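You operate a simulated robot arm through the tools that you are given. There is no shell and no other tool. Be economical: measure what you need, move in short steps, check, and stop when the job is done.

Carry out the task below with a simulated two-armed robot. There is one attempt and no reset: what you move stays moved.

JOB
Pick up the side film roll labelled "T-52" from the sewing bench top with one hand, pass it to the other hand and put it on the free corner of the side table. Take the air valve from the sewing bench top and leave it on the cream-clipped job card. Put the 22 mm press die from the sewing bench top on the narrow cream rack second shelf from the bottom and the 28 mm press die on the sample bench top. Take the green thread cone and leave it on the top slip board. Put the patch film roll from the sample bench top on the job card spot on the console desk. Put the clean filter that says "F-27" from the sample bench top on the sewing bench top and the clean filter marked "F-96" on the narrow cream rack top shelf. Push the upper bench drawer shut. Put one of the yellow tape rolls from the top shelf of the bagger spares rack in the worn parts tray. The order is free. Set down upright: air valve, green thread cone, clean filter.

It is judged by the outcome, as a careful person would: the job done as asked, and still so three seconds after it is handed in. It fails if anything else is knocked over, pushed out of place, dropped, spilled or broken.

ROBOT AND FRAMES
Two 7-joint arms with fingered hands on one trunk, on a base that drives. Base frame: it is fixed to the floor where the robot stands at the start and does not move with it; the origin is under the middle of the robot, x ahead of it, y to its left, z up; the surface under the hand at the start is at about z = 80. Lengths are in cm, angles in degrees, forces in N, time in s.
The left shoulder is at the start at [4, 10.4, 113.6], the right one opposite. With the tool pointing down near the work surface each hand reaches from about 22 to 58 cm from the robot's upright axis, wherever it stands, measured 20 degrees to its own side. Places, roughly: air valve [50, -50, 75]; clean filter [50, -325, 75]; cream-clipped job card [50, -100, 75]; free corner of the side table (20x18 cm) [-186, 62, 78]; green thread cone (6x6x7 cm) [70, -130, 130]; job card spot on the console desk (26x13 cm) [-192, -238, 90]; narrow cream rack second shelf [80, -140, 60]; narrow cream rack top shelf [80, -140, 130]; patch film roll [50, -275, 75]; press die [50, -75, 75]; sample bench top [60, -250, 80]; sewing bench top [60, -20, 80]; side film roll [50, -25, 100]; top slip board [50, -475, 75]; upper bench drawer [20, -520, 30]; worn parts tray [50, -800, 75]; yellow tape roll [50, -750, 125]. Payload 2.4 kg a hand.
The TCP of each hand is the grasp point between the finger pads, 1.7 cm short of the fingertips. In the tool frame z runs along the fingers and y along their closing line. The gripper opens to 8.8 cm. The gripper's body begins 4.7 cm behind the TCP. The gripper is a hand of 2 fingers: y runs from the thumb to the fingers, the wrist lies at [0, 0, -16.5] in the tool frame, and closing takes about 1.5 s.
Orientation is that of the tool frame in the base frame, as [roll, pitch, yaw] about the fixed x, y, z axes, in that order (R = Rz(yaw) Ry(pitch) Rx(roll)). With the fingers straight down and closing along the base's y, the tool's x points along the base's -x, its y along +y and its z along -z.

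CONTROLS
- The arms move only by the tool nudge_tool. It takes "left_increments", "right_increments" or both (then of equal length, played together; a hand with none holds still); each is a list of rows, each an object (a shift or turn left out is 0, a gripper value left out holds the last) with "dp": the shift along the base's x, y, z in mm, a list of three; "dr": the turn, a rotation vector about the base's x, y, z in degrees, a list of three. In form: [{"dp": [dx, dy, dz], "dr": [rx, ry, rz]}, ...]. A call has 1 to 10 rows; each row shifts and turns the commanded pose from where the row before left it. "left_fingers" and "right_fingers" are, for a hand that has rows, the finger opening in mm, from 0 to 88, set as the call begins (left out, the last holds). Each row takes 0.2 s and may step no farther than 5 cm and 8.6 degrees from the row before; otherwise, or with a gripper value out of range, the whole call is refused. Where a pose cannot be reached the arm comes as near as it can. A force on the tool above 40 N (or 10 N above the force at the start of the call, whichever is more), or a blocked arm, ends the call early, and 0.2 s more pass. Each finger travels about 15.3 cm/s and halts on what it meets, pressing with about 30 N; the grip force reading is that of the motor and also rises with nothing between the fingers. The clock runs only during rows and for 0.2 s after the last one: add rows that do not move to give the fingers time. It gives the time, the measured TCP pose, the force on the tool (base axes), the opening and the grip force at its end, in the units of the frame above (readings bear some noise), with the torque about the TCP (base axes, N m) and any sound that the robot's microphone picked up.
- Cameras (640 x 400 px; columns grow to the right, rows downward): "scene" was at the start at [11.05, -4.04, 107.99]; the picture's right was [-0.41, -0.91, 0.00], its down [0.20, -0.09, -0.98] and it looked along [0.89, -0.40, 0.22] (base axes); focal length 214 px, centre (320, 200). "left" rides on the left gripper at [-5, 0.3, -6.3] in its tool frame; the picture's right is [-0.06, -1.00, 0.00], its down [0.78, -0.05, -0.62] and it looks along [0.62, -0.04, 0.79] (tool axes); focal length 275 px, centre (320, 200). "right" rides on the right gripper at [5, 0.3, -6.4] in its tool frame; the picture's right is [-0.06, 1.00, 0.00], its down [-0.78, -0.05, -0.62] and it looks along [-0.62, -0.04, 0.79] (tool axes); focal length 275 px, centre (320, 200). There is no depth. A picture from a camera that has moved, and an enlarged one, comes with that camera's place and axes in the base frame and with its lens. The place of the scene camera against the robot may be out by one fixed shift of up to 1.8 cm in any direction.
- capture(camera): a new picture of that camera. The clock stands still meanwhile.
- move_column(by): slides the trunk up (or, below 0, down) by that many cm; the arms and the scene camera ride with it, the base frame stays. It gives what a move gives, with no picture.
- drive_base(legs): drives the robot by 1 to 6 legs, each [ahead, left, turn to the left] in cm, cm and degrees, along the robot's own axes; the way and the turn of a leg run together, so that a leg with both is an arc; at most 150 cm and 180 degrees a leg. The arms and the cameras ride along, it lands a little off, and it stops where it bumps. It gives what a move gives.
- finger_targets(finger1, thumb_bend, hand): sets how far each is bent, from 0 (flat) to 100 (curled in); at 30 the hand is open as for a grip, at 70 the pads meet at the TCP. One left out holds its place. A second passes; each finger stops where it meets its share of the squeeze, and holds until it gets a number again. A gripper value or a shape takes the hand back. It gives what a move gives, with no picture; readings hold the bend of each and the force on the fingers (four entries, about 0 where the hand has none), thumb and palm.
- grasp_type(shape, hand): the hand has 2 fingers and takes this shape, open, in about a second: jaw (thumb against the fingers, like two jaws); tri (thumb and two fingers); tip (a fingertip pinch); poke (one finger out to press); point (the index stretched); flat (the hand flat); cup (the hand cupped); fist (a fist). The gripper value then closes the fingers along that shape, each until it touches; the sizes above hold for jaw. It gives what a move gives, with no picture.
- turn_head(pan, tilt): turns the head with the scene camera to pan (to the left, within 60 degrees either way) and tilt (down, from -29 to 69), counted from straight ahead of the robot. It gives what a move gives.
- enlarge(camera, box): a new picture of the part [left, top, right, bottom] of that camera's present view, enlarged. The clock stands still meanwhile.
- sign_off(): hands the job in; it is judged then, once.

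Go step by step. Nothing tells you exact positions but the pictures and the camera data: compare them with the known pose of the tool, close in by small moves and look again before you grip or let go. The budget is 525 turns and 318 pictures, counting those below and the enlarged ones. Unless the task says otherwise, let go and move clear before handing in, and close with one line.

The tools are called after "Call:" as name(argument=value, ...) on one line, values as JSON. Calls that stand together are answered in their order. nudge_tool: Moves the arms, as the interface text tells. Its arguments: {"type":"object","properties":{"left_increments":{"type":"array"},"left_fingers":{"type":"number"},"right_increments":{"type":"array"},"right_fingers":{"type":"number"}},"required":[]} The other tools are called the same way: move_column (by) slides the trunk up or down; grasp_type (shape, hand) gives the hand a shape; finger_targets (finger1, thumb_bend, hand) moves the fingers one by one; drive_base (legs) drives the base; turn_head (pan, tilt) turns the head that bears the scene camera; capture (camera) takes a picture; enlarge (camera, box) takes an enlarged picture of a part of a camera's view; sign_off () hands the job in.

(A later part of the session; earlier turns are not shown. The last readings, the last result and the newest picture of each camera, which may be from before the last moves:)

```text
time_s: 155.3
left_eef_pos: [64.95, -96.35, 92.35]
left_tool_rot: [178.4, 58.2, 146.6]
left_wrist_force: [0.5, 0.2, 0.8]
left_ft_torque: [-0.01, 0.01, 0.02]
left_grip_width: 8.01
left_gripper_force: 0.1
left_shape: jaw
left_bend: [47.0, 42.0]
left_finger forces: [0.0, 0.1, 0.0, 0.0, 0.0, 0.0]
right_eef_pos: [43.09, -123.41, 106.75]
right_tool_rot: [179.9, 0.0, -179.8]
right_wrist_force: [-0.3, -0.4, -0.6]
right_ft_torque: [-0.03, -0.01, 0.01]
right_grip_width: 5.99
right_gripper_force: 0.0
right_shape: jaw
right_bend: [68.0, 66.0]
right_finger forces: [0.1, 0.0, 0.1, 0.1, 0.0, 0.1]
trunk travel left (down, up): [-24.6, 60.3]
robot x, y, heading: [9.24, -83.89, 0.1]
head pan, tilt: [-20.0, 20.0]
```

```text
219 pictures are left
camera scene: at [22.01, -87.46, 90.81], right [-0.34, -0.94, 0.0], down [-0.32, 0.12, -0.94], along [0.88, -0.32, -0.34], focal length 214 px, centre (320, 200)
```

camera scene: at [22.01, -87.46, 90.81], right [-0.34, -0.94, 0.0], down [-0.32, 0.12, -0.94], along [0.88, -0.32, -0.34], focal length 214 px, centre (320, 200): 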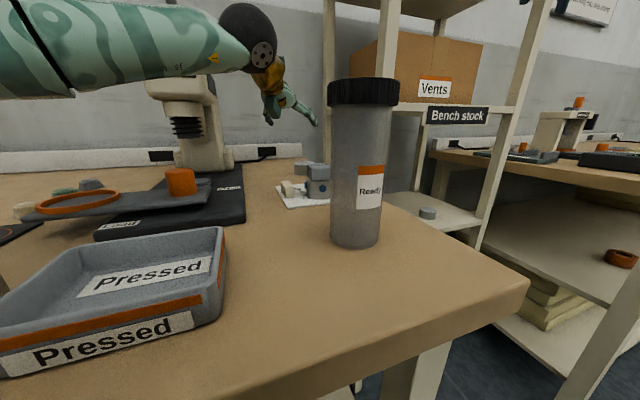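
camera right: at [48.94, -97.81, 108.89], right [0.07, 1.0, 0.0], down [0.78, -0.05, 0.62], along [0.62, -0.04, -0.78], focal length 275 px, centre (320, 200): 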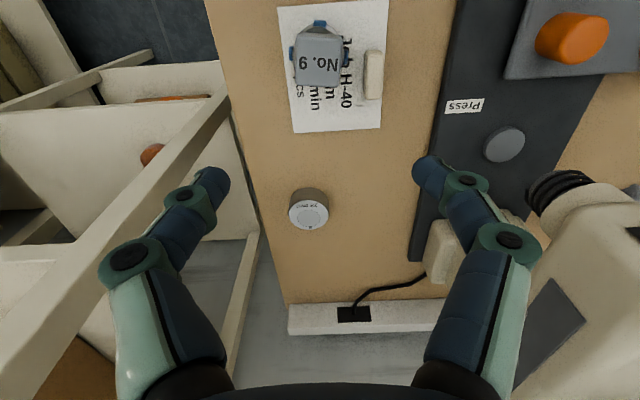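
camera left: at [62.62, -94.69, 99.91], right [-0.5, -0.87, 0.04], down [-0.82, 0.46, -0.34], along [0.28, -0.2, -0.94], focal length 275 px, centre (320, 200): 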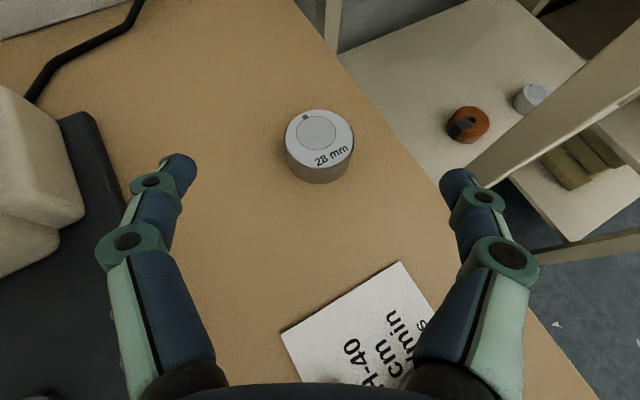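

Die centre confirmed [72.9, -101.3]. Move over it, then down.

Call:
nudge_tool(left_increments=[{"dp": [27, -16, -20]}, {"dp": [27, -17, 0]}, {"dp": [25, -17, 0]}, {"dp": [0, 0, 0]}], left_fingers=88)

Call:
capture(camera="left")

Call:
enlarge(camera="scene", box=[180, 80, 420, 230])

```text
time_s: 156.3
left_eef_pos: [71.18, -100.11, 90.23]
left_tool_rot: [178.3, 58.3, 146.9]
left_wrist_force: [-0.1, -1.4, 0.3]
left_ft_torque: [-0.02, -0.01, 0.0]
left_grip_width: 8.82
left_gripper_force: 0.0
left_shape: jaw
left_bend: [30.0, 30.0]
left_finger forces: [0.0, 0.0, 0.1, 0.0, 0.0, 0.0]
left hand out of reach, approached as far as the arm can: row 3
right_eef_pos: [43.14, -123.41, 106.79]
right_tool_rot: [179.9, 0.1, -179.8]
right_wrist_force: [0.7, -0.6, 0.1]
right_ft_torque: [0.02, 0.0, 0.0]
right_grip_width: 5.99
right_gripper_force: 0.0
right_shape: jaw
right_bend: [68.0, 66.0]
right_finger forces: [0.0, 0.0, 0.0, 0.0, 0.0, 0.0]
trunk travel left (down, up): [-24.6, 60.3]
robot x, y, heading: [9.74, -83.78, 0.3]
head pan, tilt: [-20.0, 20.0]
```

```text
218 pictures are left
camera left: at [68.85, -98.52, 97.75], right [-0.5, -0.87, 0.04], down [-0.82, 0.46, -0.34], along [0.28, -0.2, -0.94], focal length 275 px, centre (320, 200)
```

left: 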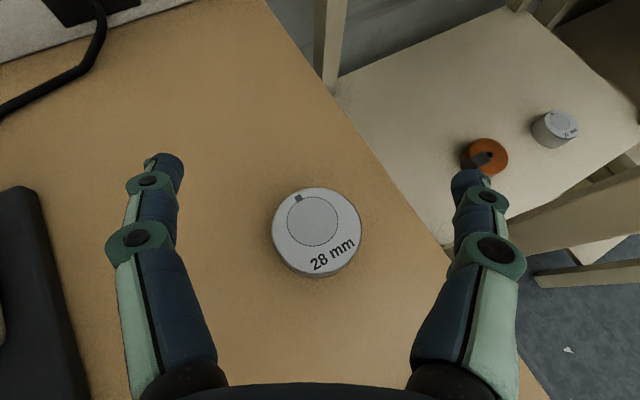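

```text
2.67 times, centred on (300, 155) of scene
camera zoom: at [22.01, -87.45, 90.81], right [-0.34, -0.94, 0.0], down [-0.32, 0.12, -0.94], along [0.88, -0.32, -0.34], focal length 572 px, centre (373, 320)
```

zoom: 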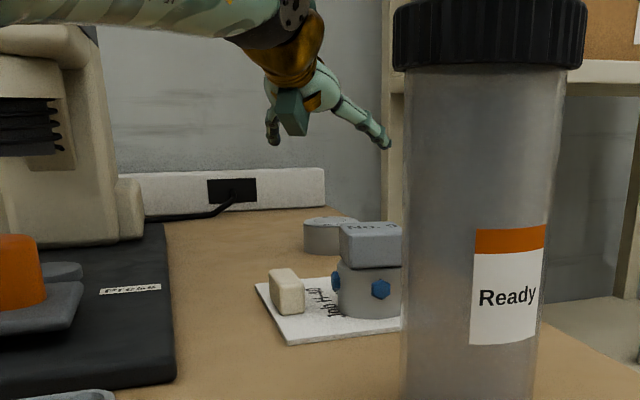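

Nearly there; descend with a slight forward component.

Call:
nudge_tool(left_increments=[{"dp": [0, 0, -30]}, {"dp": [5, -4, -30]}, {"dp": [5, -4, -12]}, {"dp": [0, 0, 0]}])

Call:
capture(camera="left")

Call:
enlarge(camera="scene", box=[180, 80, 420, 230])

```text
time_s: 157.3
left_eef_pos: [71.41, -100.43, 85.28]
left_tool_rot: [178.4, 58.3, 146.8]
left_wrist_force: [-0.1, -0.2, -0.9]
left_ft_torque: [0.01, 0.01, -0.03]
left_grip_width: 8.78
left_gripper_force: 0.0
left_shape: jaw
left_bend: [30.0, 30.0]
left_finger forces: [0.0, 0.1, 0.0, 0.0, 0.0, 0.1]
left hand out of reach, approached as far as the arm can: row 2, 3
right_eef_pos: [43.15, -123.53, 106.72]
right_tool_rot: [179.9, 0.1, -179.8]
right_wrist_force: [-0.1, -0.7, 0.4]
right_ft_torque: [0.02, -0.01, 0.03]
right_grip_width: 5.97
right_gripper_force: 0.2
right_shape: jaw
right_bend: [68.0, 66.0]
right_finger forces: [0.0, 0.1, 0.0, 0.0, 0.1, 0.0]
trunk travel left (down, up): [-24.6, 60.3]
robot x, y, heading: [8.94, -83.63, 0.3]
head pan, tilt: [-20.0, 20.0]
```

```text
216 pictures are left
camera left: at [69.1, -98.88, 92.79], right [-0.5, -0.87, 0.04], down [-0.82, 0.46, -0.34], along [0.28, -0.2, -0.94], focal length 275 px, centre (320, 200)
```

left: 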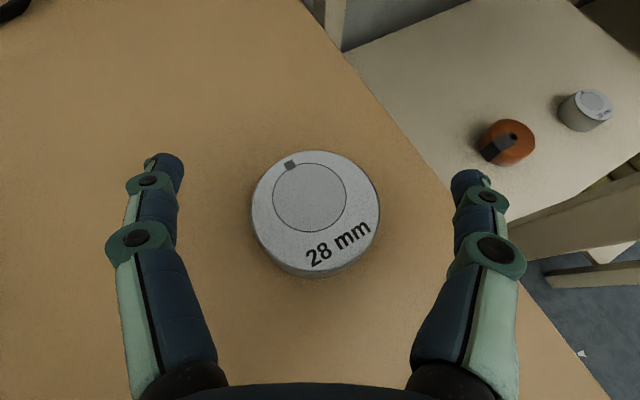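

```text
2.67 times, centred on (300, 155) of scene
camera zoom: at [22.01, -87.46, 90.82], right [-0.34, -0.94, 0.0], down [-0.32, 0.12, -0.94], along [0.88, -0.32, -0.34], focal length 572 px, centre (373, 320)
```

zoom: 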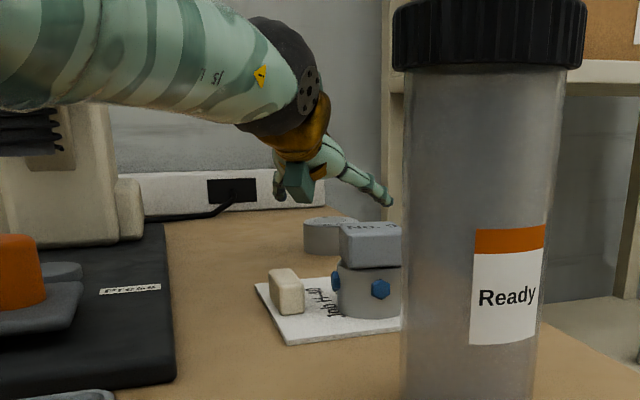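

The die is centred; I lower the last 3 cm with the trunk.

Call:
move_column(by=-2.7)

Call:
capture(camera="left")

Call:
enlarge(camera="scene", box=[180, 80, 420, 230])

```text
time_s: 158.0
left_eef_pos: [71.14, -100.4, 82.43]
left_tool_rot: [178.4, 58.3, 146.7]
left_wrist_force: [0.7, -0.1, 0.5]
left_ft_torque: [-0.02, -0.02, -0.03]
left_grip_width: 8.81
left_gripper_force: 0.0
left_shape: jaw
left_bend: [30.0, 30.0]
left_finger forces: [0.0, 0.0, 0.1, 0.0, 0.0, 0.1]
right_eef_pos: [43.61, -123.4, 103.47]
right_tool_rot: [179.9, -0.7, -179.8]
right_wrist_force: [0.2, -0.1, -0.1]
right_ft_torque: [-0.01, -0.01, 0.0]
right_grip_width: 5.98
right_gripper_force: 0.1
right_shape: jaw
right_bend: [68.0, 66.0]
right_finger forces: [0.0, 0.1, 0.1, 0.1, 0.0, 0.0]
trunk travel left (down, up): [-21.9, 63.0]
robot x, y, heading: [9.38, -83.6, 0.4]
head pan, tilt: [-20.0, 20.0]
```

```text
214 pictures are left
camera left: at [68.92, -98.76, 90.01], right [-0.5, -0.87, 0.04], down [-0.82, 0.46, -0.34], along [0.28, -0.2, -0.94], focal length 275 px, centre (320, 200)
```

left: 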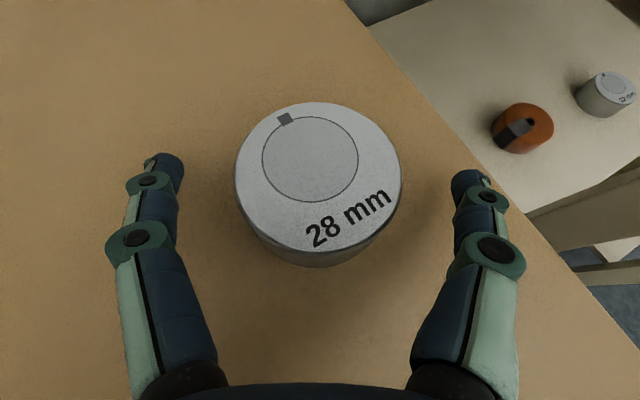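

```text
2.67 times, centred on (300, 155) of scene
camera zoom: at [22.11, -87.45, 88.13], right [-0.34, -0.94, 0.0], down [-0.32, 0.12, -0.94], along [0.88, -0.32, -0.34], focal length 572 px, centre (373, 320)
```

zoom: 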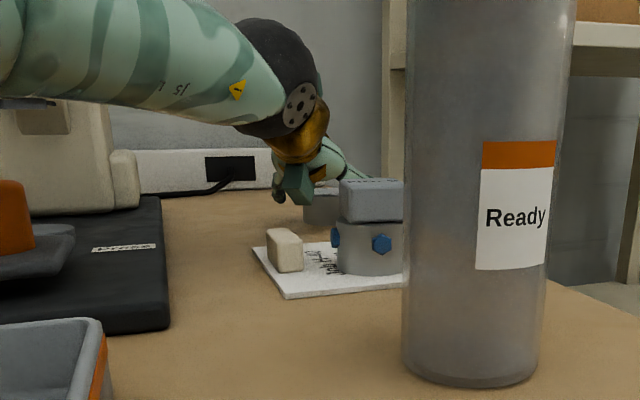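

Call:
move_column(by=-0.7)

Call:
nudge_tool(left_increments=[{"dp": [0, 0, 0]}, {"dp": [0, 0, 0]}, {"dp": [0, 0, 0]}, {"dp": [0, 0, 0]}, {"dp": [0, 0, 0]}, {"dp": [0, 0, 0]}, {"dp": [0, 0, 0]}, {"dp": [0, 0, 0]}], left_fingers=30)

Call:
capture(camera="left")

```text
time_s: 158.6
left_eef_pos: [71.12, -100.34, 81.78]
left_tool_rot: [178.4, 58.2, 147.0]
left_wrist_force: [-0.1, -0.2, -0.6]
left_ft_torque: [-0.02, 0.0, 0.03]
left_grip_width: 8.78
left_gripper_force: 0.0
left_shape: jaw
left_bend: [30.0, 30.0]
left_finger forces: [0.0, 0.0, 0.0, 0.0, 0.0, 0.0]
right_eef_pos: [43.84, -123.42, 102.67]
right_tool_rot: [179.9, -0.7, -179.8]
right_wrist_force: [0.3, -0.9, -0.1]
right_ft_torque: [-0.02, 0.01, 0.03]
right_grip_width: 6.0
right_gripper_force: 0.1
right_shape: jaw
right_bend: [68.0, 66.0]
right_finger forces: [0.0, 0.1, 0.0, 0.0, 0.0, 0.0]
trunk travel left (down, up): [-21.2, 63.7]
robot x, y, heading: [9.42, -83.44, 0.0]
head pan, tilt: [-20.0, 20.0]
```

```text
time_s: 160.4
left_eef_pos: [71.24, -100.43, 81.8]
left_tool_rot: [178.5, 58.2, 146.9]
left_wrist_force: [2.2, 0.0, -1.1]
left_ft_torque: [0.0, -0.01, 0.02]
left_grip_width: 4.38
left_gripper_force: 29.6
left_shape: jaw
left_bend: [73.0, 70.0]
left_finger forces: [26.1, 0.1, 0.0, 0.0, 25.9, 0.0]
right_eef_pos: [43.99, -123.35, 102.79]
right_tool_rot: [179.9, -0.6, -179.9]
right_wrist_force: [0.3, 0.4, 0.6]
right_ft_torque: [-0.01, 0.02, -0.01]
right_grip_width: 5.98
right_gripper_force: 0.1
right_shape: jaw
right_bend: [68.0, 66.0]
right_finger forces: [0.1, 0.1, 0.1, 0.0, 0.1, 0.0]
trunk travel left (down, up): [-21.2, 63.7]
robot x, y, heading: [9.33, -83.62, 0.5]
head pan, tilt: [-20.0, 20.0]
```

```text
212 pictures are left
camera left: at [68.96, -98.75, 89.28], right [-0.5, -0.87, 0.04], down [-0.82, 0.46, -0.34], along [0.28, -0.2, -0.94], focal length 275 px, centre (320, 200)
```

left: 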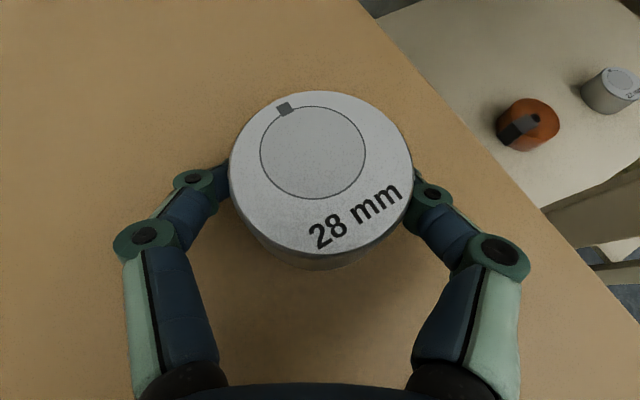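

Gripped. Raise straight up with the trunk.

Call:
move_column(by=3)

Call:
move_column(by=20)

Call:
capture(camera="left")

Call:
capture(camera="scene")

```text
time_s: 161.1
left_eef_pos: [71.23, -100.35, 84.73]
left_tool_rot: [178.5, 58.2, 147.0]
left_wrist_force: [0.4, -1.9, -3.5]
left_ft_torque: [0.05, 0.01, 0.01]
left_grip_width: 4.35
left_gripper_force: 30.3
left_shape: jaw
left_bend: [73.0, 70.0]
left_finger forces: [25.7, 0.0, 0.0, 0.0, 26.0, 0.0]
right_eef_pos: [44.03, -123.42, 105.64]
right_tool_rot: [179.9, -0.6, -180.0]
right_wrist_force: [0.4, 1.0, 0.4]
right_ft_torque: [-0.03, -0.01, 0.01]
right_grip_width: 6.0
right_gripper_force: 0.1
right_shape: jaw
right_bend: [68.0, 66.0]
right_finger forces: [0.0, 0.1, 0.1, 0.0, 0.1, 0.0]
trunk travel left (down, up): [-24.2, 60.7]
robot x, y, heading: [8.9, -83.32, 0.2]
head pan, tilt: [-20.0, 20.0]
```

```text
time_s: 163.3
left_eef_pos: [70.28, -100.44, 110.18]
left_tool_rot: [172.0, 62.5, 141.4]
left_wrist_force: [0.8, -0.6, -3.0]
left_ft_torque: [0.0, 0.03, -0.01]
left_grip_width: 4.35
left_gripper_force: 30.2
left_shape: jaw
left_bend: [73.0, 70.0]
left_finger forces: [25.7, 0.0, 0.1, 0.0, 26.1, 0.0]
right_eef_pos: [43.98, -123.51, 125.7]
right_tool_rot: [179.9, -0.7, -179.8]
right_wrist_force: [-0.6, 0.0, 0.5]
right_ft_torque: [0.01, -0.02, -0.01]
right_grip_width: 5.97
right_gripper_force: 0.0
right_shape: jaw
right_bend: [68.0, 66.0]
right_finger forces: [0.0, 0.1, 0.1, 0.0, 0.0, 0.0]
trunk travel left (down, up): [-44.2, 40.7]
robot x, y, heading: [9.09, -83.72, 0.3]
head pan, tilt: [-20.0, 20.0]
```

```text
211 pictures are left
camera left: at [67.24, -98.76, 117.46], right [-0.5, -0.87, -0.01], down [-0.79, 0.46, -0.42], along [0.36, -0.2, -0.91], focal length 275 px, centre (320, 200)
```

left: 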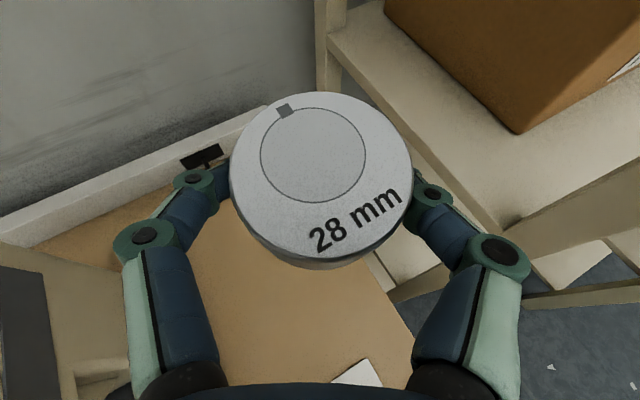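

```text
210 pictures are left
camera scene: at [21.43, -87.47, 110.48], right [-0.34, -0.94, 0.0], down [-0.32, 0.12, -0.94], along [0.88, -0.32, -0.34], focal length 214 px, centre (320, 200)
```

scene: 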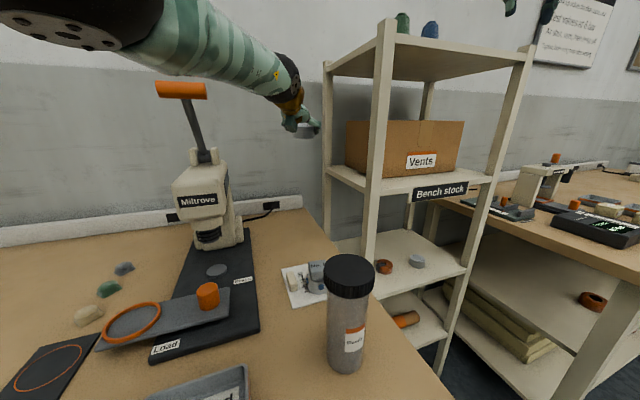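

Held. Back straight out.

Call:
drive_base(legs=[[-36, 0, 0]])

Call:
nudge_tool(left_increments=[{"dp": [-30, 10, 0], "dr": [0, 0, 8]}, {"dp": [-30, 20, 0], "dr": [0, 0, 8]}, {"dp": [-30, 30, 0], "dr": [0, 0, 8]}, {"dp": [-10, 30, 0], "dr": [0, 0, 8]}, {"dp": [0, 30, 0], "dr": [0, 8, 0]}, {"dp": [0, 30, 0], "dr": [0, 8, 0]}, {"dr": [0, 8, 0]}, {"dr": [0, 8, 0]}, {"dr": [0, 8, 0]}, {"dr": [0, 8, 0]}])

Call:
capture(camera="left")

```text
time_s: 165.6
left_eef_pos: [34.95, -100.34, 110.28]
left_tool_rot: [172.1, 62.5, 141.5]
left_wrist_force: [0.5, -0.4, -3.4]
left_ft_torque: [-0.03, 0.04, 0.01]
left_grip_width: 4.32
left_gripper_force: 29.8
left_shape: jaw
left_bend: [73.0, 70.0]
left_finger forces: [25.8, 0.0, 0.1, 0.1, 26.1, 0.1]
right_eef_pos: [8.77, -123.58, 125.64]
right_tool_rot: [180.0, -0.6, -179.7]
right_wrist_force: [-0.1, 0.4, 0.2]
right_ft_torque: [0.01, 0.0, 0.0]
right_grip_width: 5.98
right_gripper_force: 0.0
right_shape: jaw
right_bend: [68.0, 66.0]
right_finger forces: [0.0, 0.0, 0.0, 0.0, 0.0, 0.1]
trunk travel left (down, up): [-44.2, 40.7]
robot x, y, heading: [-26.26, -83.61, 0.2]
head pan, tilt: [-20.0, 20.0]
```

```text
time_s: 167.8
left_eef_pos: [26.13, -86.84, 111.05]
left_tool_rot: [179.7, 14.8, 175.0]
left_wrist_force: [-0.3, 0.9, -2.4]
left_ft_torque: [-0.06, -0.02, 0.04]
left_grip_width: 4.3
left_gripper_force: 30.1
left_shape: jaw
left_bend: [73.0, 70.0]
left_finger forces: [26.1, 0.1, 0.0, 0.0, 26.4, 0.1]
left hand out of reach, approached as far as the arm can: row 1
right_eef_pos: [8.75, -123.61, 125.78]
right_tool_rot: [179.7, -0.7, -179.7]
right_wrist_force: [-0.4, 0.5, -0.8]
right_ft_torque: [-0.01, 0.0, 0.01]
right_grip_width: 5.98
right_gripper_force: 0.0
right_shape: jaw
right_bend: [68.0, 66.0]
right_finger forces: [0.0, 0.0, 0.0, 0.1, 0.1, 0.0]
trunk travel left (down, up): [-44.2, 40.7]
robot x, y, heading: [-25.98, -83.7, 0.2]
head pan, tilt: [-20.0, 20.0]
```

```text
209 pictures are left
camera left: at [29.24, -86.69, 118.41], right [-0.03, -1.0, 0.01], down [-0.92, 0.03, 0.4], along [-0.4, 0.0, -0.92], focal length 275 px, centre (320, 200)
```

left: 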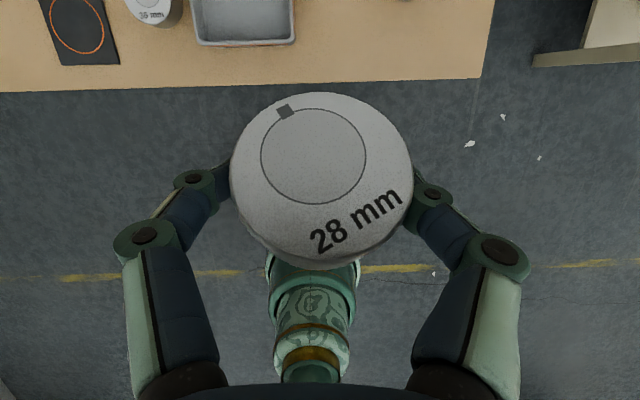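

The die is secure. Next I go to the sample bench: place this die there and find filters. Drive right along the aisle.

Call:
nudge_tool(left_increments=[{"dp": [0, 40, 0]}, {"dp": [0, 40, 0]}])

Call:
drive_base(legs=[[0, -147, -0.2]])

Call:
turn_head(pan=0, tilt=25)

Call:
capture(camera="scene")

```text
time_s: 168.4
left_eef_pos: [25.8, -78.78, 111.08]
left_tool_rot: [179.7, 14.9, 175.0]
left_wrist_force: [-0.4, 0.6, -3.0]
left_ft_torque: [-0.01, 0.03, 0.0]
left_grip_width: 4.32
left_gripper_force: 30.3
left_shape: jaw
left_bend: [73.0, 70.0]
left_finger forces: [26.1, 0.0, 0.0, 0.1, 26.3, 0.0]
right_eef_pos: [8.73, -123.49, 125.7]
right_tool_rot: [179.8, -0.8, -179.7]
right_wrist_force: [-0.2, -0.5, -0.5]
right_ft_torque: [0.02, 0.01, 0.0]
right_grip_width: 5.99
right_gripper_force: 0.1
right_shape: jaw
right_bend: [68.0, 66.0]
right_finger forces: [0.0, 0.2, 0.1, 0.0, 0.1, 0.1]
trunk travel left (down, up): [-44.2, 40.7]
robot x, y, heading: [-26.0, -83.98, 0.6]
head pan, tilt: [-20.0, 20.0]
```

```text
time_s: 175.4
left_eef_pos: [26.86, -220.63, 111.18]
left_tool_rot: [179.7, 14.9, 174.8]
left_wrist_force: [0.4, 0.0, -3.6]
left_ft_torque: [-0.01, -0.03, 0.01]
left_grip_width: 4.3
left_gripper_force: 29.9
left_shape: jaw
left_bend: [73.0, 70.0]
left_finger forces: [26.0, 0.1, 0.0, 0.1, 26.2, 0.0]
right_eef_pos: [9.61, -265.43, 125.75]
right_tool_rot: [179.9, -0.7, -179.8]
right_wrist_force: [-0.3, 0.3, -0.2]
right_ft_torque: [0.0, -0.04, -0.03]
right_grip_width: 6.01
right_gripper_force: 0.1
right_shape: jaw
right_bend: [68.0, 66.0]
right_finger forces: [0.1, 0.0, 0.0, 0.1, 0.0, 0.1]
trunk travel left (down, up): [-44.2, 40.7]
robot x, y, heading: [-24.96, -225.44, 0.5]
head pan, tilt: [-20.0, 20.0]
```

```text
time_s: 176.2
left_eef_pos: [26.61, -220.65, 111.13]
left_tool_rot: [179.7, 14.8, 174.9]
left_wrist_force: [0.5, 0.5, -2.9]
left_ft_torque: [-0.02, 0.02, 0.01]
left_grip_width: 4.3
left_gripper_force: 30.2
left_shape: jaw
left_bend: [73.0, 70.0]
left_finger forces: [26.0, 0.0, 0.0, 0.0, 26.2, 0.0]
right_eef_pos: [9.72, -265.26, 125.65]
right_tool_rot: [179.8, -0.8, -179.8]
right_wrist_force: [0.0, -0.2, 0.6]
right_ft_torque: [-0.02, 0.02, -0.04]
right_grip_width: 6.0
right_gripper_force: 0.1
right_shape: jaw
right_bend: [68.0, 66.0]
right_finger forces: [0.0, 0.0, 0.1, 0.0, 0.0, 0.1]
trunk travel left (down, up): [-44.2, 40.7]
robot x, y, heading: [-25.54, -225.64, 0.2]
head pan, tilt: [0.0, 25.0]
```

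```text
208 pictures are left
camera scene: at [-12.47, -226.17, 109.68], right [0.01, -1.0, 0.0], down [-0.42, 0.0, -0.91], along [0.91, 0.0, -0.42], focal length 214 px, centre (320, 200)
```

scene: 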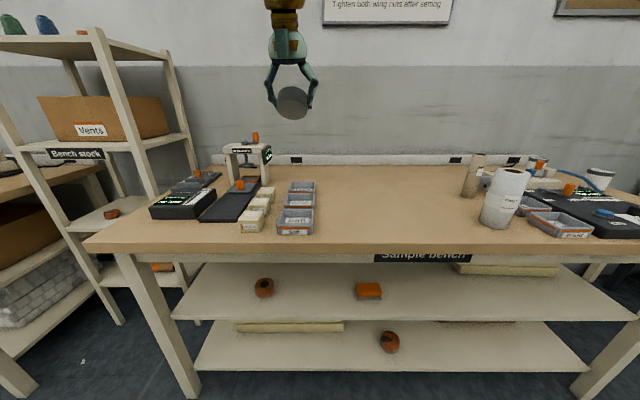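

The sample bench has a large free middle. I drive up to it and tilt the left hand back to the grasp tilt (58°) to set the die level.

Call:
drive_base(legs=[[24, -16, 0]])

Call:
nudge_tool(left_increments=[{"dp": [-5, 0, 0], "dr": [0, -8.5, 0]}, {"dp": [-5, 0, 0], "dr": [0, -8.5, 0]}, {"dp": [-5, 0, 0], "dr": [0, -8.5, 0]}, {"dp": [-5, 0, 0], "dr": [0, -8.5, 0]}, {"dp": [-5, 0, 0], "dr": [0, -8.5, 0]}, {"dp": [-5, 0, 0], "dr": [0, -0.7, 0]}])

Call:
turn_head(pan=0, tilt=30)

Call:
capture(camera="scene")

Call:
capture(camera="left")

```text
time_s: 178.3
left_eef_pos: [51.3, -237.24, 111.11]
left_tool_rot: [179.7, 14.9, 174.5]
left_wrist_force: [-0.1, 0.6, -3.3]
left_ft_torque: [0.0, 0.03, 0.02]
left_grip_width: 4.33
left_gripper_force: 29.7
left_shape: jaw
left_bend: [73.0, 70.0]
left_finger forces: [26.0, 0.1, 0.1, 0.1, 26.2, 0.0]
right_eef_pos: [33.69, -281.73, 125.74]
right_tool_rot: [179.7, -0.8, 179.8]
right_wrist_force: [-0.1, 0.6, 0.1]
right_ft_torque: [0.02, -0.01, -0.01]
right_grip_width: 6.0
right_gripper_force: 0.1
right_shape: jaw
right_bend: [68.0, 66.0]
right_finger forces: [0.0, 0.0, 0.0, 0.0, 0.0, 0.0]
trunk travel left (down, up): [-44.2, 40.7]
robot x, y, heading: [-0.54, -241.58, -0.4]
head pan, tilt: [0.0, 25.0]
```

```text
time_s: 179.7
left_eef_pos: [48.43, -237.06, 111.27]
left_tool_rot: [172.7, 57.9, 170.1]
left_wrist_force: [-0.2, -0.1, -1.8]
left_ft_torque: [0.03, -0.01, 0.02]
left_grip_width: 4.31
left_gripper_force: 30.1
left_shape: jaw
left_bend: [73.0, 70.0]
left_finger forces: [25.5, 0.0, 0.1, 0.0, 25.9, 0.0]
right_eef_pos: [33.79, -281.74, 125.82]
right_tool_rot: [179.9, -0.7, 179.8]
right_wrist_force: [-0.1, 0.4, 0.6]
right_ft_torque: [0.01, 0.0, -0.01]
right_grip_width: 5.99
right_gripper_force: 0.1
right_shape: jaw
right_bend: [68.0, 66.0]
right_finger forces: [0.1, 0.0, 0.1, 0.1, 0.1, 0.0]
trunk travel left (down, up): [-44.2, 40.7]
robot x, y, heading: [-0.44, -241.65, -0.2]
head pan, tilt: [0.0, 25.0]
```

```text
time_s: 180.3
left_eef_pos: [48.42, -237.18, 111.26]
left_tool_rot: [172.7, 57.8, 170.0]
left_wrist_force: [-0.8, -0.5, -2.5]
left_ft_torque: [0.01, 0.01, 0.02]
left_grip_width: 4.29
left_gripper_force: 29.9
left_shape: jaw
left_bend: [73.0, 70.0]
left_finger forces: [25.5, 0.0, 0.1, 0.1, 26.1, 0.0]
right_eef_pos: [33.78, -281.66, 125.67]
right_tool_rot: [179.9, -0.6, 179.9]
right_wrist_force: [-0.9, -0.3, 1.1]
right_ft_torque: [0.02, 0.0, 0.0]
right_grip_width: 5.97
right_gripper_force: 0.2
right_shape: jaw
right_bend: [68.0, 66.0]
right_finger forces: [0.1, 0.1, 0.0, 0.0, 0.1, 0.1]
trunk travel left (down, up): [-44.2, 40.7]
robot x, y, heading: [-0.8, -241.56, 0.2]
head pan, tilt: [0.0, 30.0]
```

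```text
207 pictures are left
camera scene: at [11.78, -242.38, 108.89], right [0.0, -1.0, 0.0], down [-0.5, 0.0, -0.87], along [0.87, 0.0, -0.5], focal length 214 px, centre (320, 200)
```

scene: 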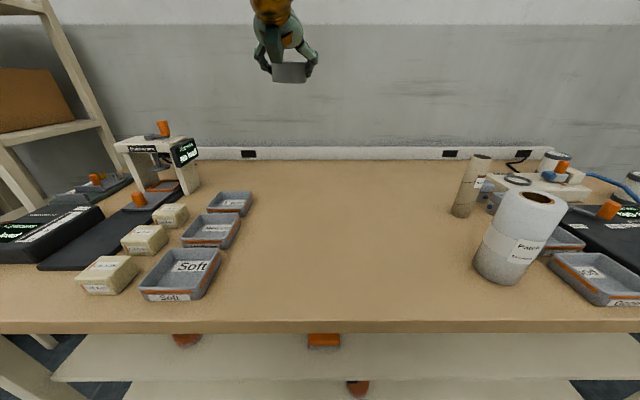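

```text
206 pictures are left
camera left: at [45.61, -237.09, 118.8], right [-0.03, -1.0, -0.02], down [-0.94, 0.04, -0.34], along [0.34, 0.0, -0.94], focal length 275 px, centre (320, 200)
```

left: 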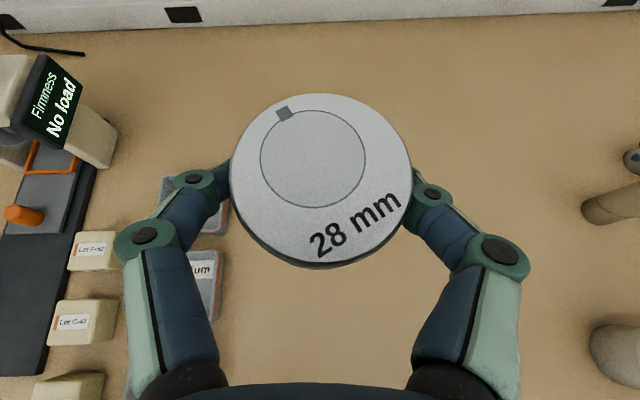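

Level the die slightly, move to the free middle and lower.

Call:
nudge_tool(left_increments=[{"dp": [-10, -45, 0], "dr": [-3.9, 0, 0]}, {"dp": [-10, -45, 0]}, {"dp": [0, 0, -45]}, {"dp": [0, 0, -45]}, {"dp": [0, 0, -45]}, {"dp": [0, 0, -45]}, {"dp": [0, 0, -45]}, {"dp": [0, 0, -30]}, {"dp": [0, 0, 0]}])

Call:
enlarge(camera="scene", box=[240, 100, 480, 250])

```text
time_s: 182.3
left_eef_pos: [46.03, -246.18, 85.69]
left_tool_rot: [180.0, 58.2, 176.3]
left_wrist_force: [0.5, 0.2, -2.7]
left_ft_torque: [0.01, 0.04, -0.03]
left_grip_width: 4.3
left_gripper_force: 30.0
left_shape: jaw
left_bend: [73.0, 70.0]
left_finger forces: [25.9, 0.0, 0.0, 0.0, 26.2, 0.0]
right_eef_pos: [33.7, -281.58, 125.63]
right_tool_rot: [179.9, -0.7, 179.8]
right_wrist_force: [-0.6, 0.4, -0.2]
right_ft_torque: [0.0, 0.03, -0.02]
right_grip_width: 5.99
right_gripper_force: 0.1
right_shape: jaw
right_bend: [68.0, 66.0]
right_finger forces: [0.0, 0.0, 0.0, 0.0, 0.0, 0.0]
trunk travel left (down, up): [-44.2, 40.7]
robot x, y, heading: [-0.3, -241.5, -0.1]
head pan, tilt: [0.0, 30.0]
```

```text
2.67 times, centred on (360, 175) of scene
camera zoom: at [11.78, -242.39, 108.88], right [0.0, -1.0, 0.0], down [-0.5, 0.0, -0.87], along [0.87, 0.0, -0.5], focal length 572 px, centre (213, 267)
```

zoom: 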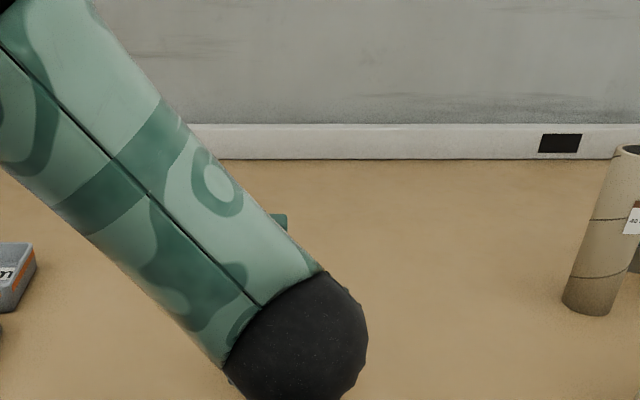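

That dark ball is just the wrist in front of the camera. Lower gently until contact.

Call:
nudge_tool(left_increments=[{"dp": [0, 0, -15]}, {"dp": [0, 0, -10]}, {"dp": [0, 0, -4]}, {"dp": [0, 0, 0]}])

Call:
capture(camera="left")

```text
time_s: 183.3
left_eef_pos: [46.17, -246.11, 82.85]
left_tool_rot: [-179.9, 58.2, 176.2]
left_wrist_force: [1.0, -0.2, -3.0]
left_ft_torque: [-0.03, 0.01, -0.01]
left_grip_width: 4.29
left_gripper_force: 29.8
left_shape: jaw
left_bend: [73.0, 70.0]
left_finger forces: [26.0, 0.0, 0.1, 0.0, 26.2, 0.0]
right_eef_pos: [33.8, -281.69, 125.77]
right_tool_rot: [179.9, -0.7, 179.8]
right_wrist_force: [-0.5, -0.1, -0.1]
right_ft_torque: [-0.02, -0.03, 0.01]
right_grip_width: 5.97
right_gripper_force: 0.1
right_shape: jaw
right_bend: [68.0, 66.0]
right_finger forces: [0.1, 0.1, 0.1, 0.1, 0.0, 0.1]
trunk travel left (down, up): [-44.2, 40.7]
robot x, y, heading: [-0.57, -241.84, -0.1]
head pan, tilt: [0.0, 30.0]
```

```text
204 pictures are left
camera left: at [43.37, -245.64, 90.39], right [-0.03, -1.0, 0.05], down [-0.94, 0.01, -0.34], along [0.34, -0.06, -0.94], focal length 275 px, centre (320, 200)
```

left: 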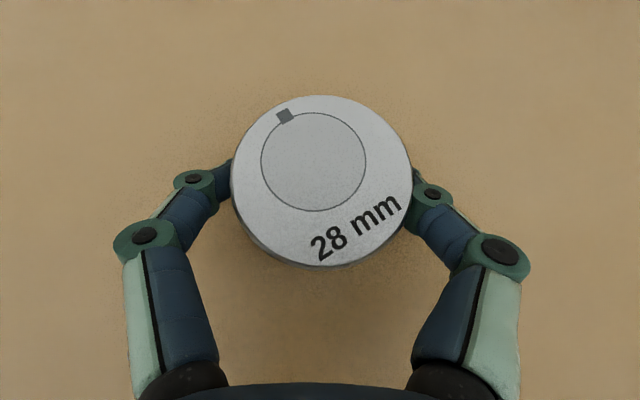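

Call:
nudge_tool(left_increments=[{"dp": [0, 0, -4]}, {"dp": [0, 0, -4]}, {"dp": [0, 0, 0]}])

```text
time_s: 184.1
left_eef_pos: [46.19, -246.14, 81.94]
left_tool_rot: [179.8, 58.3, 176.2]
left_wrist_force: [-0.3, -0.6, -2.7]
left_ft_torque: [0.03, 0.01, -0.02]
left_grip_width: 4.31
left_gripper_force: 29.8
left_shape: jaw
left_bend: [73.0, 70.0]
left_finger forces: [26.1, 0.0, 0.0, 0.0, 26.3, 0.1]
right_eef_pos: [33.92, -281.7, 125.63]
right_tool_rot: [179.9, -0.7, 179.8]
right_wrist_force: [0.0, -0.5, -0.1]
right_ft_torque: [0.01, -0.01, -0.01]
right_grip_width: 5.97
right_gripper_force: 0.2
right_shape: jaw
right_bend: [68.0, 66.0]
right_finger forces: [0.1, 0.0, 0.0, 0.0, 0.0, 0.0]
trunk travel left (down, up): [-44.2, 40.7]
robot x, y, heading: [-0.6, -241.67, -0.1]
head pan, tilt: [0.0, 30.0]
```

Call:
nudge_tool(left_increments=[{"dp": [0, 0, -2]}, {"dp": [0, 0, -2]}, {"dp": [0, 0, 0]}])

```text
time_s: 184.9
left_eef_pos: [46.28, -246.13, 81.73]
left_tool_rot: [179.8, 58.3, 176.2]
left_wrist_force: [0.9, 0.0, 8.2]
left_ft_torque: [0.05, -0.07, 0.01]
left_grip_width: 4.33
left_gripper_force: 30.3
left_shape: jaw
left_bend: [73.0, 70.0]
left_finger forces: [27.4, 0.1, 0.1, 0.1, 26.9, 0.1]
right_eef_pos: [33.6, -281.68, 125.78]
right_tool_rot: [180.0, -0.7, 179.8]
right_wrist_force: [0.0, -0.6, 0.2]
right_ft_torque: [0.04, 0.01, -0.01]
right_grip_width: 5.98
right_gripper_force: 0.1
right_shape: jaw
right_bend: [68.0, 66.0]
right_finger forces: [0.1, 0.0, 0.0, 0.0, 0.0, 0.1]
trunk travel left (down, up): [-44.2, 40.7]
robot x, y, heading: [-0.7, -241.58, -0.1]
head pan, tilt: [0.0, 30.0]
```

Contact. Release, and back away upward.

Call:
nudge_tool(left_increments=[{"dp": [0, 0, 0]}, {"dp": [0, 0, 0]}, {"dp": [0, 0, 0]}, {"dp": [0, 0, 0]}, {"dp": [0, 0, 20]}, {"dp": [-10, 0, 40]}, {"dp": [-10, 0, 45]}, {"dp": [0, 0, 45]}, {"dp": [0, 0, 45]}], left_fingers=88)

Call:
turn_head(pan=-30, tilt=30)

Call:
capture(camera="scene")

```text
time_s: 186.9
left_eef_pos: [43.89, -245.74, 100.84]
left_tool_rot: [-180.0, 58.2, 176.3]
left_wrist_force: [-1.5, -1.3, -0.8]
left_ft_torque: [-0.02, -0.01, -0.02]
left_grip_width: 8.8
left_gripper_force: 0.2
left_shape: jaw
left_bend: [30.0, 30.0]
left_finger forces: [0.0, 0.0, 0.0, 0.0, 0.1, 0.0]
right_eef_pos: [33.69, -281.71, 125.7]
right_tool_rot: [179.9, -0.8, 179.8]
right_wrist_force: [0.4, 0.8, -0.1]
right_ft_torque: [-0.03, 0.0, 0.0]
right_grip_width: 5.99
right_gripper_force: 0.1
right_shape: jaw
right_bend: [68.0, 66.0]
right_finger forces: [0.0, 0.0, 0.0, 0.0, 0.1, 0.0]
trunk travel left (down, up): [-44.2, 40.7]
robot x, y, heading: [-0.83, -241.67, -0.2]
head pan, tilt: [0.0, 30.0]
```

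```text
time_s: 187.9
left_eef_pos: [44.04, -245.98, 100.91]
left_tool_rot: [-180.0, 58.3, 176.1]
left_wrist_force: [-0.7, 0.4, -0.5]
left_ft_torque: [0.0, -0.02, 0.03]
left_grip_width: 8.82
left_gripper_force: 0.2
left_shape: jaw
left_bend: [30.0, 30.0]
left_finger forces: [0.0, 0.0, 0.0, 0.0, 0.1, 0.0]
right_eef_pos: [33.78, -281.62, 125.69]
right_tool_rot: [179.8, -0.7, 179.8]
right_wrist_force: [0.7, -0.2, -0.3]
right_ft_torque: [-0.02, 0.0, 0.0]
right_grip_width: 6.01
right_gripper_force: 0.1
right_shape: jaw
right_bend: [68.0, 66.0]
right_finger forces: [0.0, 0.1, 0.0, 0.0, 0.1, 0.1]
trunk travel left (down, up): [-44.2, 40.7]
robot x, y, heading: [-0.46, -241.68, -0.2]
head pan, tilt: [-30.0, 30.0]
```

```text
203 pictures are left
camera scene: at [10.55, -246.9, 108.89], right [-0.5, -0.87, 0.0], down [-0.43, 0.25, -0.87], along [0.75, -0.43, -0.5], focal length 214 px, centre (320, 200)
```

scene: 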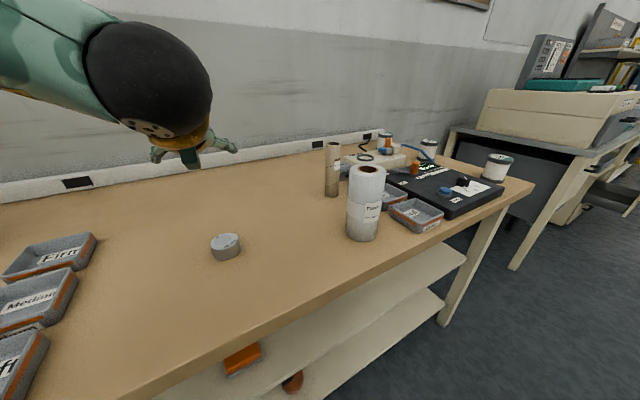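

The 28 mm die lies flat on the sample bench. Now to the filters at the right end: drive right and look closer.

Call:
nudge_tool(left_increments=[{"dp": [-20, 20, 20], "dr": [0, 8, 0]}, {"dp": [-10, 20, 20], "dr": [0, 8, 0]}, {"dp": [0, 20, 20], "dr": [0, 8, 0]}, {"dp": [0, 20, 20], "dr": [0, 8, 0]}, {"dp": [0, 20, 0], "dr": [0, 8, 0]}, {"dp": [0, 20, 0], "dr": [0, 8, 0]}, {"dp": [0, 0, 0], "dr": [0, 8, 0]}, {"dp": [0, 0, 0], "dr": [0, 2.2, 0]}])

Call:
drive_base(legs=[[0, -52, 0]])

Call:
turn_head(pan=-15, tilt=30)

Call:
capture(camera="scene")

Call:
capture(camera="right")

```text
time_s: 189.7
left_eef_pos: [41.25, -234.09, 109.1]
left_tool_rot: [-176.7, 0.1, 178.0]
left_wrist_force: [0.5, 0.2, -0.9]
left_ft_torque: [0.02, 0.01, 0.01]
left_grip_width: 8.79
left_gripper_force: 0.1
left_shape: jaw
left_bend: [30.0, 30.0]
left_finger forces: [0.0, 0.0, 0.0, 0.1, 0.1, 0.0]
right_eef_pos: [33.77, -281.76, 125.68]
right_tool_rot: [179.9, -0.8, 179.8]
right_wrist_force: [-0.4, 0.9, -0.4]
right_ft_torque: [0.04, 0.04, -0.01]
right_grip_width: 5.98
right_gripper_force: 0.2
right_shape: jaw
right_bend: [68.0, 66.0]
right_finger forces: [0.1, 0.0, 0.0, 0.1, 0.0, 0.0]
trunk travel left (down, up): [-44.2, 40.7]
robot x, y, heading: [-0.3, -241.7, 0.0]
head pan, tilt: [-30.0, 30.0]
```

```text
time_s: 192.7
left_eef_pos: [41.06, -287.35, 109.26]
left_tool_rot: [-176.8, 0.1, 177.3]
left_wrist_force: [0.4, 0.0, -0.1]
left_ft_torque: [-0.02, 0.0, -0.03]
left_grip_width: 8.79
left_gripper_force: 0.1
left_shape: jaw
left_bend: [30.0, 30.0]
left_finger forces: [0.0, 0.1, 0.0, 0.0, 0.0, 0.1]
right_eef_pos: [32.9, -334.74, 125.56]
right_tool_rot: [179.8, -0.7, 179.1]
right_wrist_force: [0.2, 0.7, -0.2]
right_ft_torque: [0.04, 0.0, 0.04]
right_grip_width: 6.0
right_gripper_force: 0.1
right_shape: jaw
right_bend: [68.0, 66.0]
right_finger forces: [0.0, 0.1, 0.1, 0.0, 0.0, 0.0]
trunk travel left (down, up): [-44.2, 40.7]
robot x, y, heading: [-0.88, -294.38, -0.9]
head pan, tilt: [-30.0, 30.0]
```

```text
time_s: 193.5
left_eef_pos: [41.04, -287.22, 109.07]
left_tool_rot: [-176.7, 0.2, 177.2]
left_wrist_force: [-0.5, -0.4, 0.4]
left_ft_torque: [0.01, 0.0, -0.01]
left_grip_width: 8.79
left_gripper_force: 0.0
left_shape: jaw
left_bend: [30.0, 30.0]
left_finger forces: [0.0, 0.1, 0.0, 0.0, 0.0, 0.0]
right_eef_pos: [32.87, -334.68, 125.79]
right_tool_rot: [179.9, -0.7, 179.0]
right_wrist_force: [-0.2, -0.4, -0.5]
right_ft_torque: [0.0, -0.04, 0.01]
right_grip_width: 5.98
right_gripper_force: 0.1
right_shape: jaw
right_bend: [68.0, 66.0]
right_finger forces: [0.0, 0.1, 0.0, 0.0, 0.0, 0.1]
trunk travel left (down, up): [-44.2, 40.7]
robot x, y, heading: [-1.26, -294.53, -0.7]
head pan, tilt: [-15.0, 30.0]
```

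```text
202 pictures are left
camera scene: at [11.02, -297.56, 108.89], right [-0.27, -0.96, 0.0], down [-0.48, 0.14, -0.87], along [0.83, -0.24, -0.5], focal length 214 px, centre (320, 200)
```

scene: 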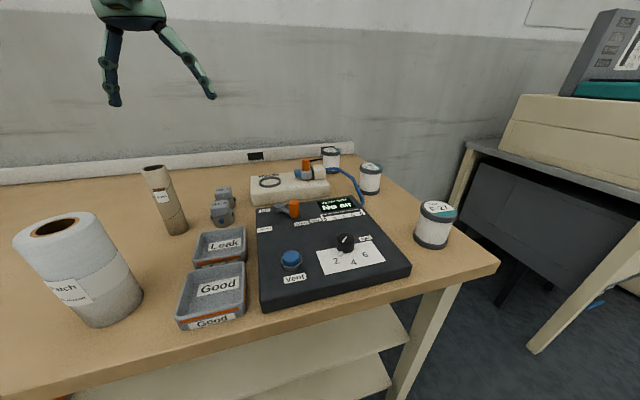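

```text
201 pictures are left
camera right: at [28.04, -334.38, 132.12], right [0.08, 1.0, 0.0], down [0.79, -0.06, 0.61], along [0.61, -0.05, -0.79], focal length 275 px, centre (320, 200)
```

right: 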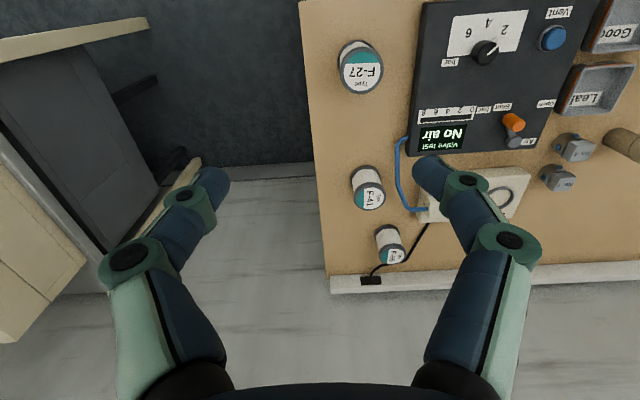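

Call:
enlarge(camera="right", box=[330, 30, 430, 110])

Call:
enlarge(camera="right", box=[340, 160, 420, 270])

Call:
enlarge(camera="scene", box=[300, 130, 480, 260])

```text
5.00 times, centred on (380, 70) of right
camera zoom: at [28.04, -334.38, 132.12], right [0.08, 1.0, 0.0], down [0.79, -0.06, 0.61], along [0.61, -0.05, -0.79], focal length 1376 px, centre (20, 850)
```

zoom: 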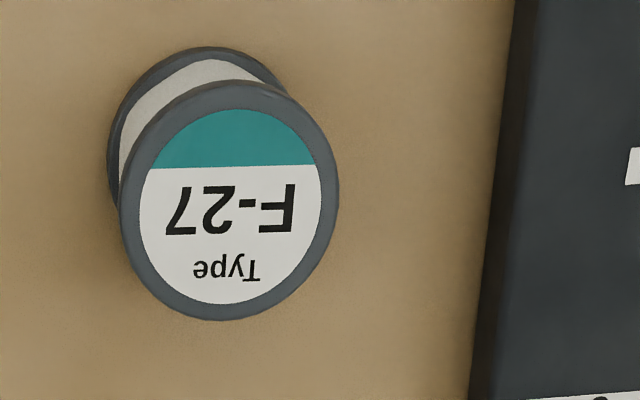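

```text
3.64 times, centred on (380, 215) of right
camera zoom: at [28.04, -334.38, 132.12], right [0.08, 1.0, 0.0], down [0.79, -0.06, 0.61], along [0.61, -0.05, -0.79], focal length 1001 px, centre (102, 146)
```

zoom: 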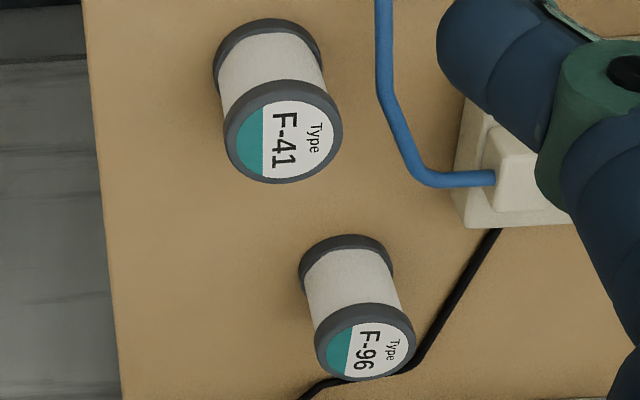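

```text
3.08 times, centred on (390, 195) of scene
camera zoom: at [11.02, -297.56, 108.89], right [-0.27, -0.96, 0.0], down [-0.48, 0.14, -0.87], along [0.83, -0.24, -0.5], focal length 660 px, centre (105, 215)
```

zoom: 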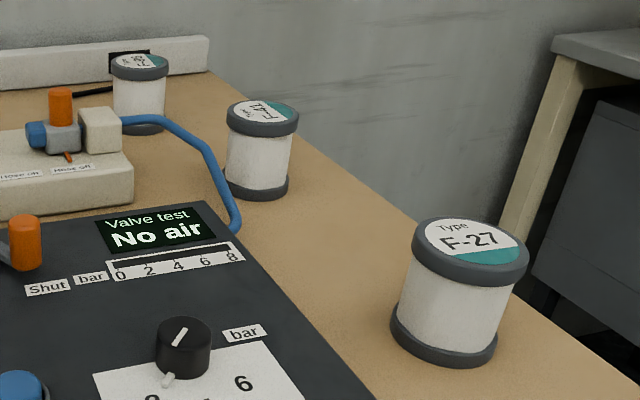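

Labels read: F-27 is at the front [38, -329], F-96 at the back [81, -321], F-41 between (must stay). I move to y ≈ -310; the right hand takes F-27, then the left, tilted, takes F-96.

Call:
drive_base(legs=[[1, -16, 0.8]])

Call:
nudge_tool(right_increments=[{"dp": [0, 45, 0]}, {"dp": [0, 45, 0]}, {"dp": [0, 45, -20]}, {"dp": [0, 45, -20]}, {"dp": [0, 20, -45]}, {"dp": [0, 0, -45]}, {"dp": [0, 0, -45]}], right_fingers=88)

Call:
capture(camera="right")

```text
time_s: 194.9
left_eef_pos: [41.87, -301.95, 109.08]
left_tool_rot: [-176.9, 0.0, 178.2]
left_wrist_force: [-0.6, 0.7, -0.5]
left_ft_torque: [-0.03, 0.01, -0.01]
left_grip_width: 8.78
left_gripper_force: 0.0
left_shape: jaw
left_bend: [30.0, 30.0]
left_finger forces: [0.0, 0.1, 0.1, 0.1, 0.0, 0.1]
right_eef_pos: [34.45, -349.48, 125.62]
right_tool_rot: [179.8, -0.7, 179.9]
right_wrist_force: [0.1, 0.1, -0.3]
right_ft_torque: [0.02, -0.02, -0.02]
right_grip_width: 5.98
right_gripper_force: 0.1
right_shape: jaw
right_bend: [68.0, 66.0]
right_finger forces: [0.1, 0.0, 0.0, 0.0, 0.1, 0.0]
trunk travel left (down, up): [-44.2, 40.7]
robot x, y, heading: [-0.06, -309.91, -0.0]
head pan, tilt: [-15.0, 30.0]
```

```text
time_s: 196.5
left_eef_pos: [41.62, -301.84, 109.12]
left_tool_rot: [-176.8, 0.1, 178.2]
left_wrist_force: [0.7, -0.5, -0.4]
left_ft_torque: [-0.02, 0.02, 0.02]
left_grip_width: 8.8
left_gripper_force: 0.0
left_shape: jaw
left_bend: [30.0, 30.0]
left_finger forces: [0.0, 0.0, 0.0, 0.0, 0.0, 0.0]
right_eef_pos: [34.06, -329.3, 108.57]
right_tool_rot: [179.8, -0.7, -180.0]
right_wrist_force: [0.2, 0.0, -0.6]
right_ft_torque: [0.01, 0.04, 0.01]
right_grip_width: 8.77
right_gripper_force: 0.1
right_shape: jaw
right_bend: [30.0, 30.0]
right_finger forces: [0.0, 0.0, 0.0, 0.0, 0.0, 0.0]
trunk travel left (down, up): [-44.2, 40.7]
robot x, y, heading: [0.14, -309.31, 0.2]
head pan, tilt: [-15.0, 30.0]
```

```text
197 pictures are left
camera right: at [29.34, -329.08, 114.97], right [0.06, 1.0, 0.0], down [0.79, -0.05, 0.61], along [0.61, -0.04, -0.79], focal length 275 px, centre (320, 200)
```

right: 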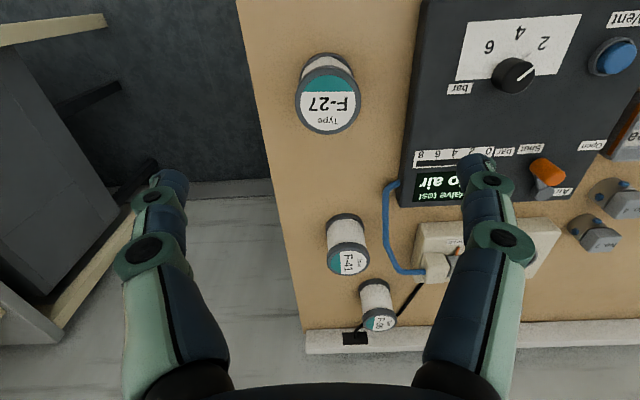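

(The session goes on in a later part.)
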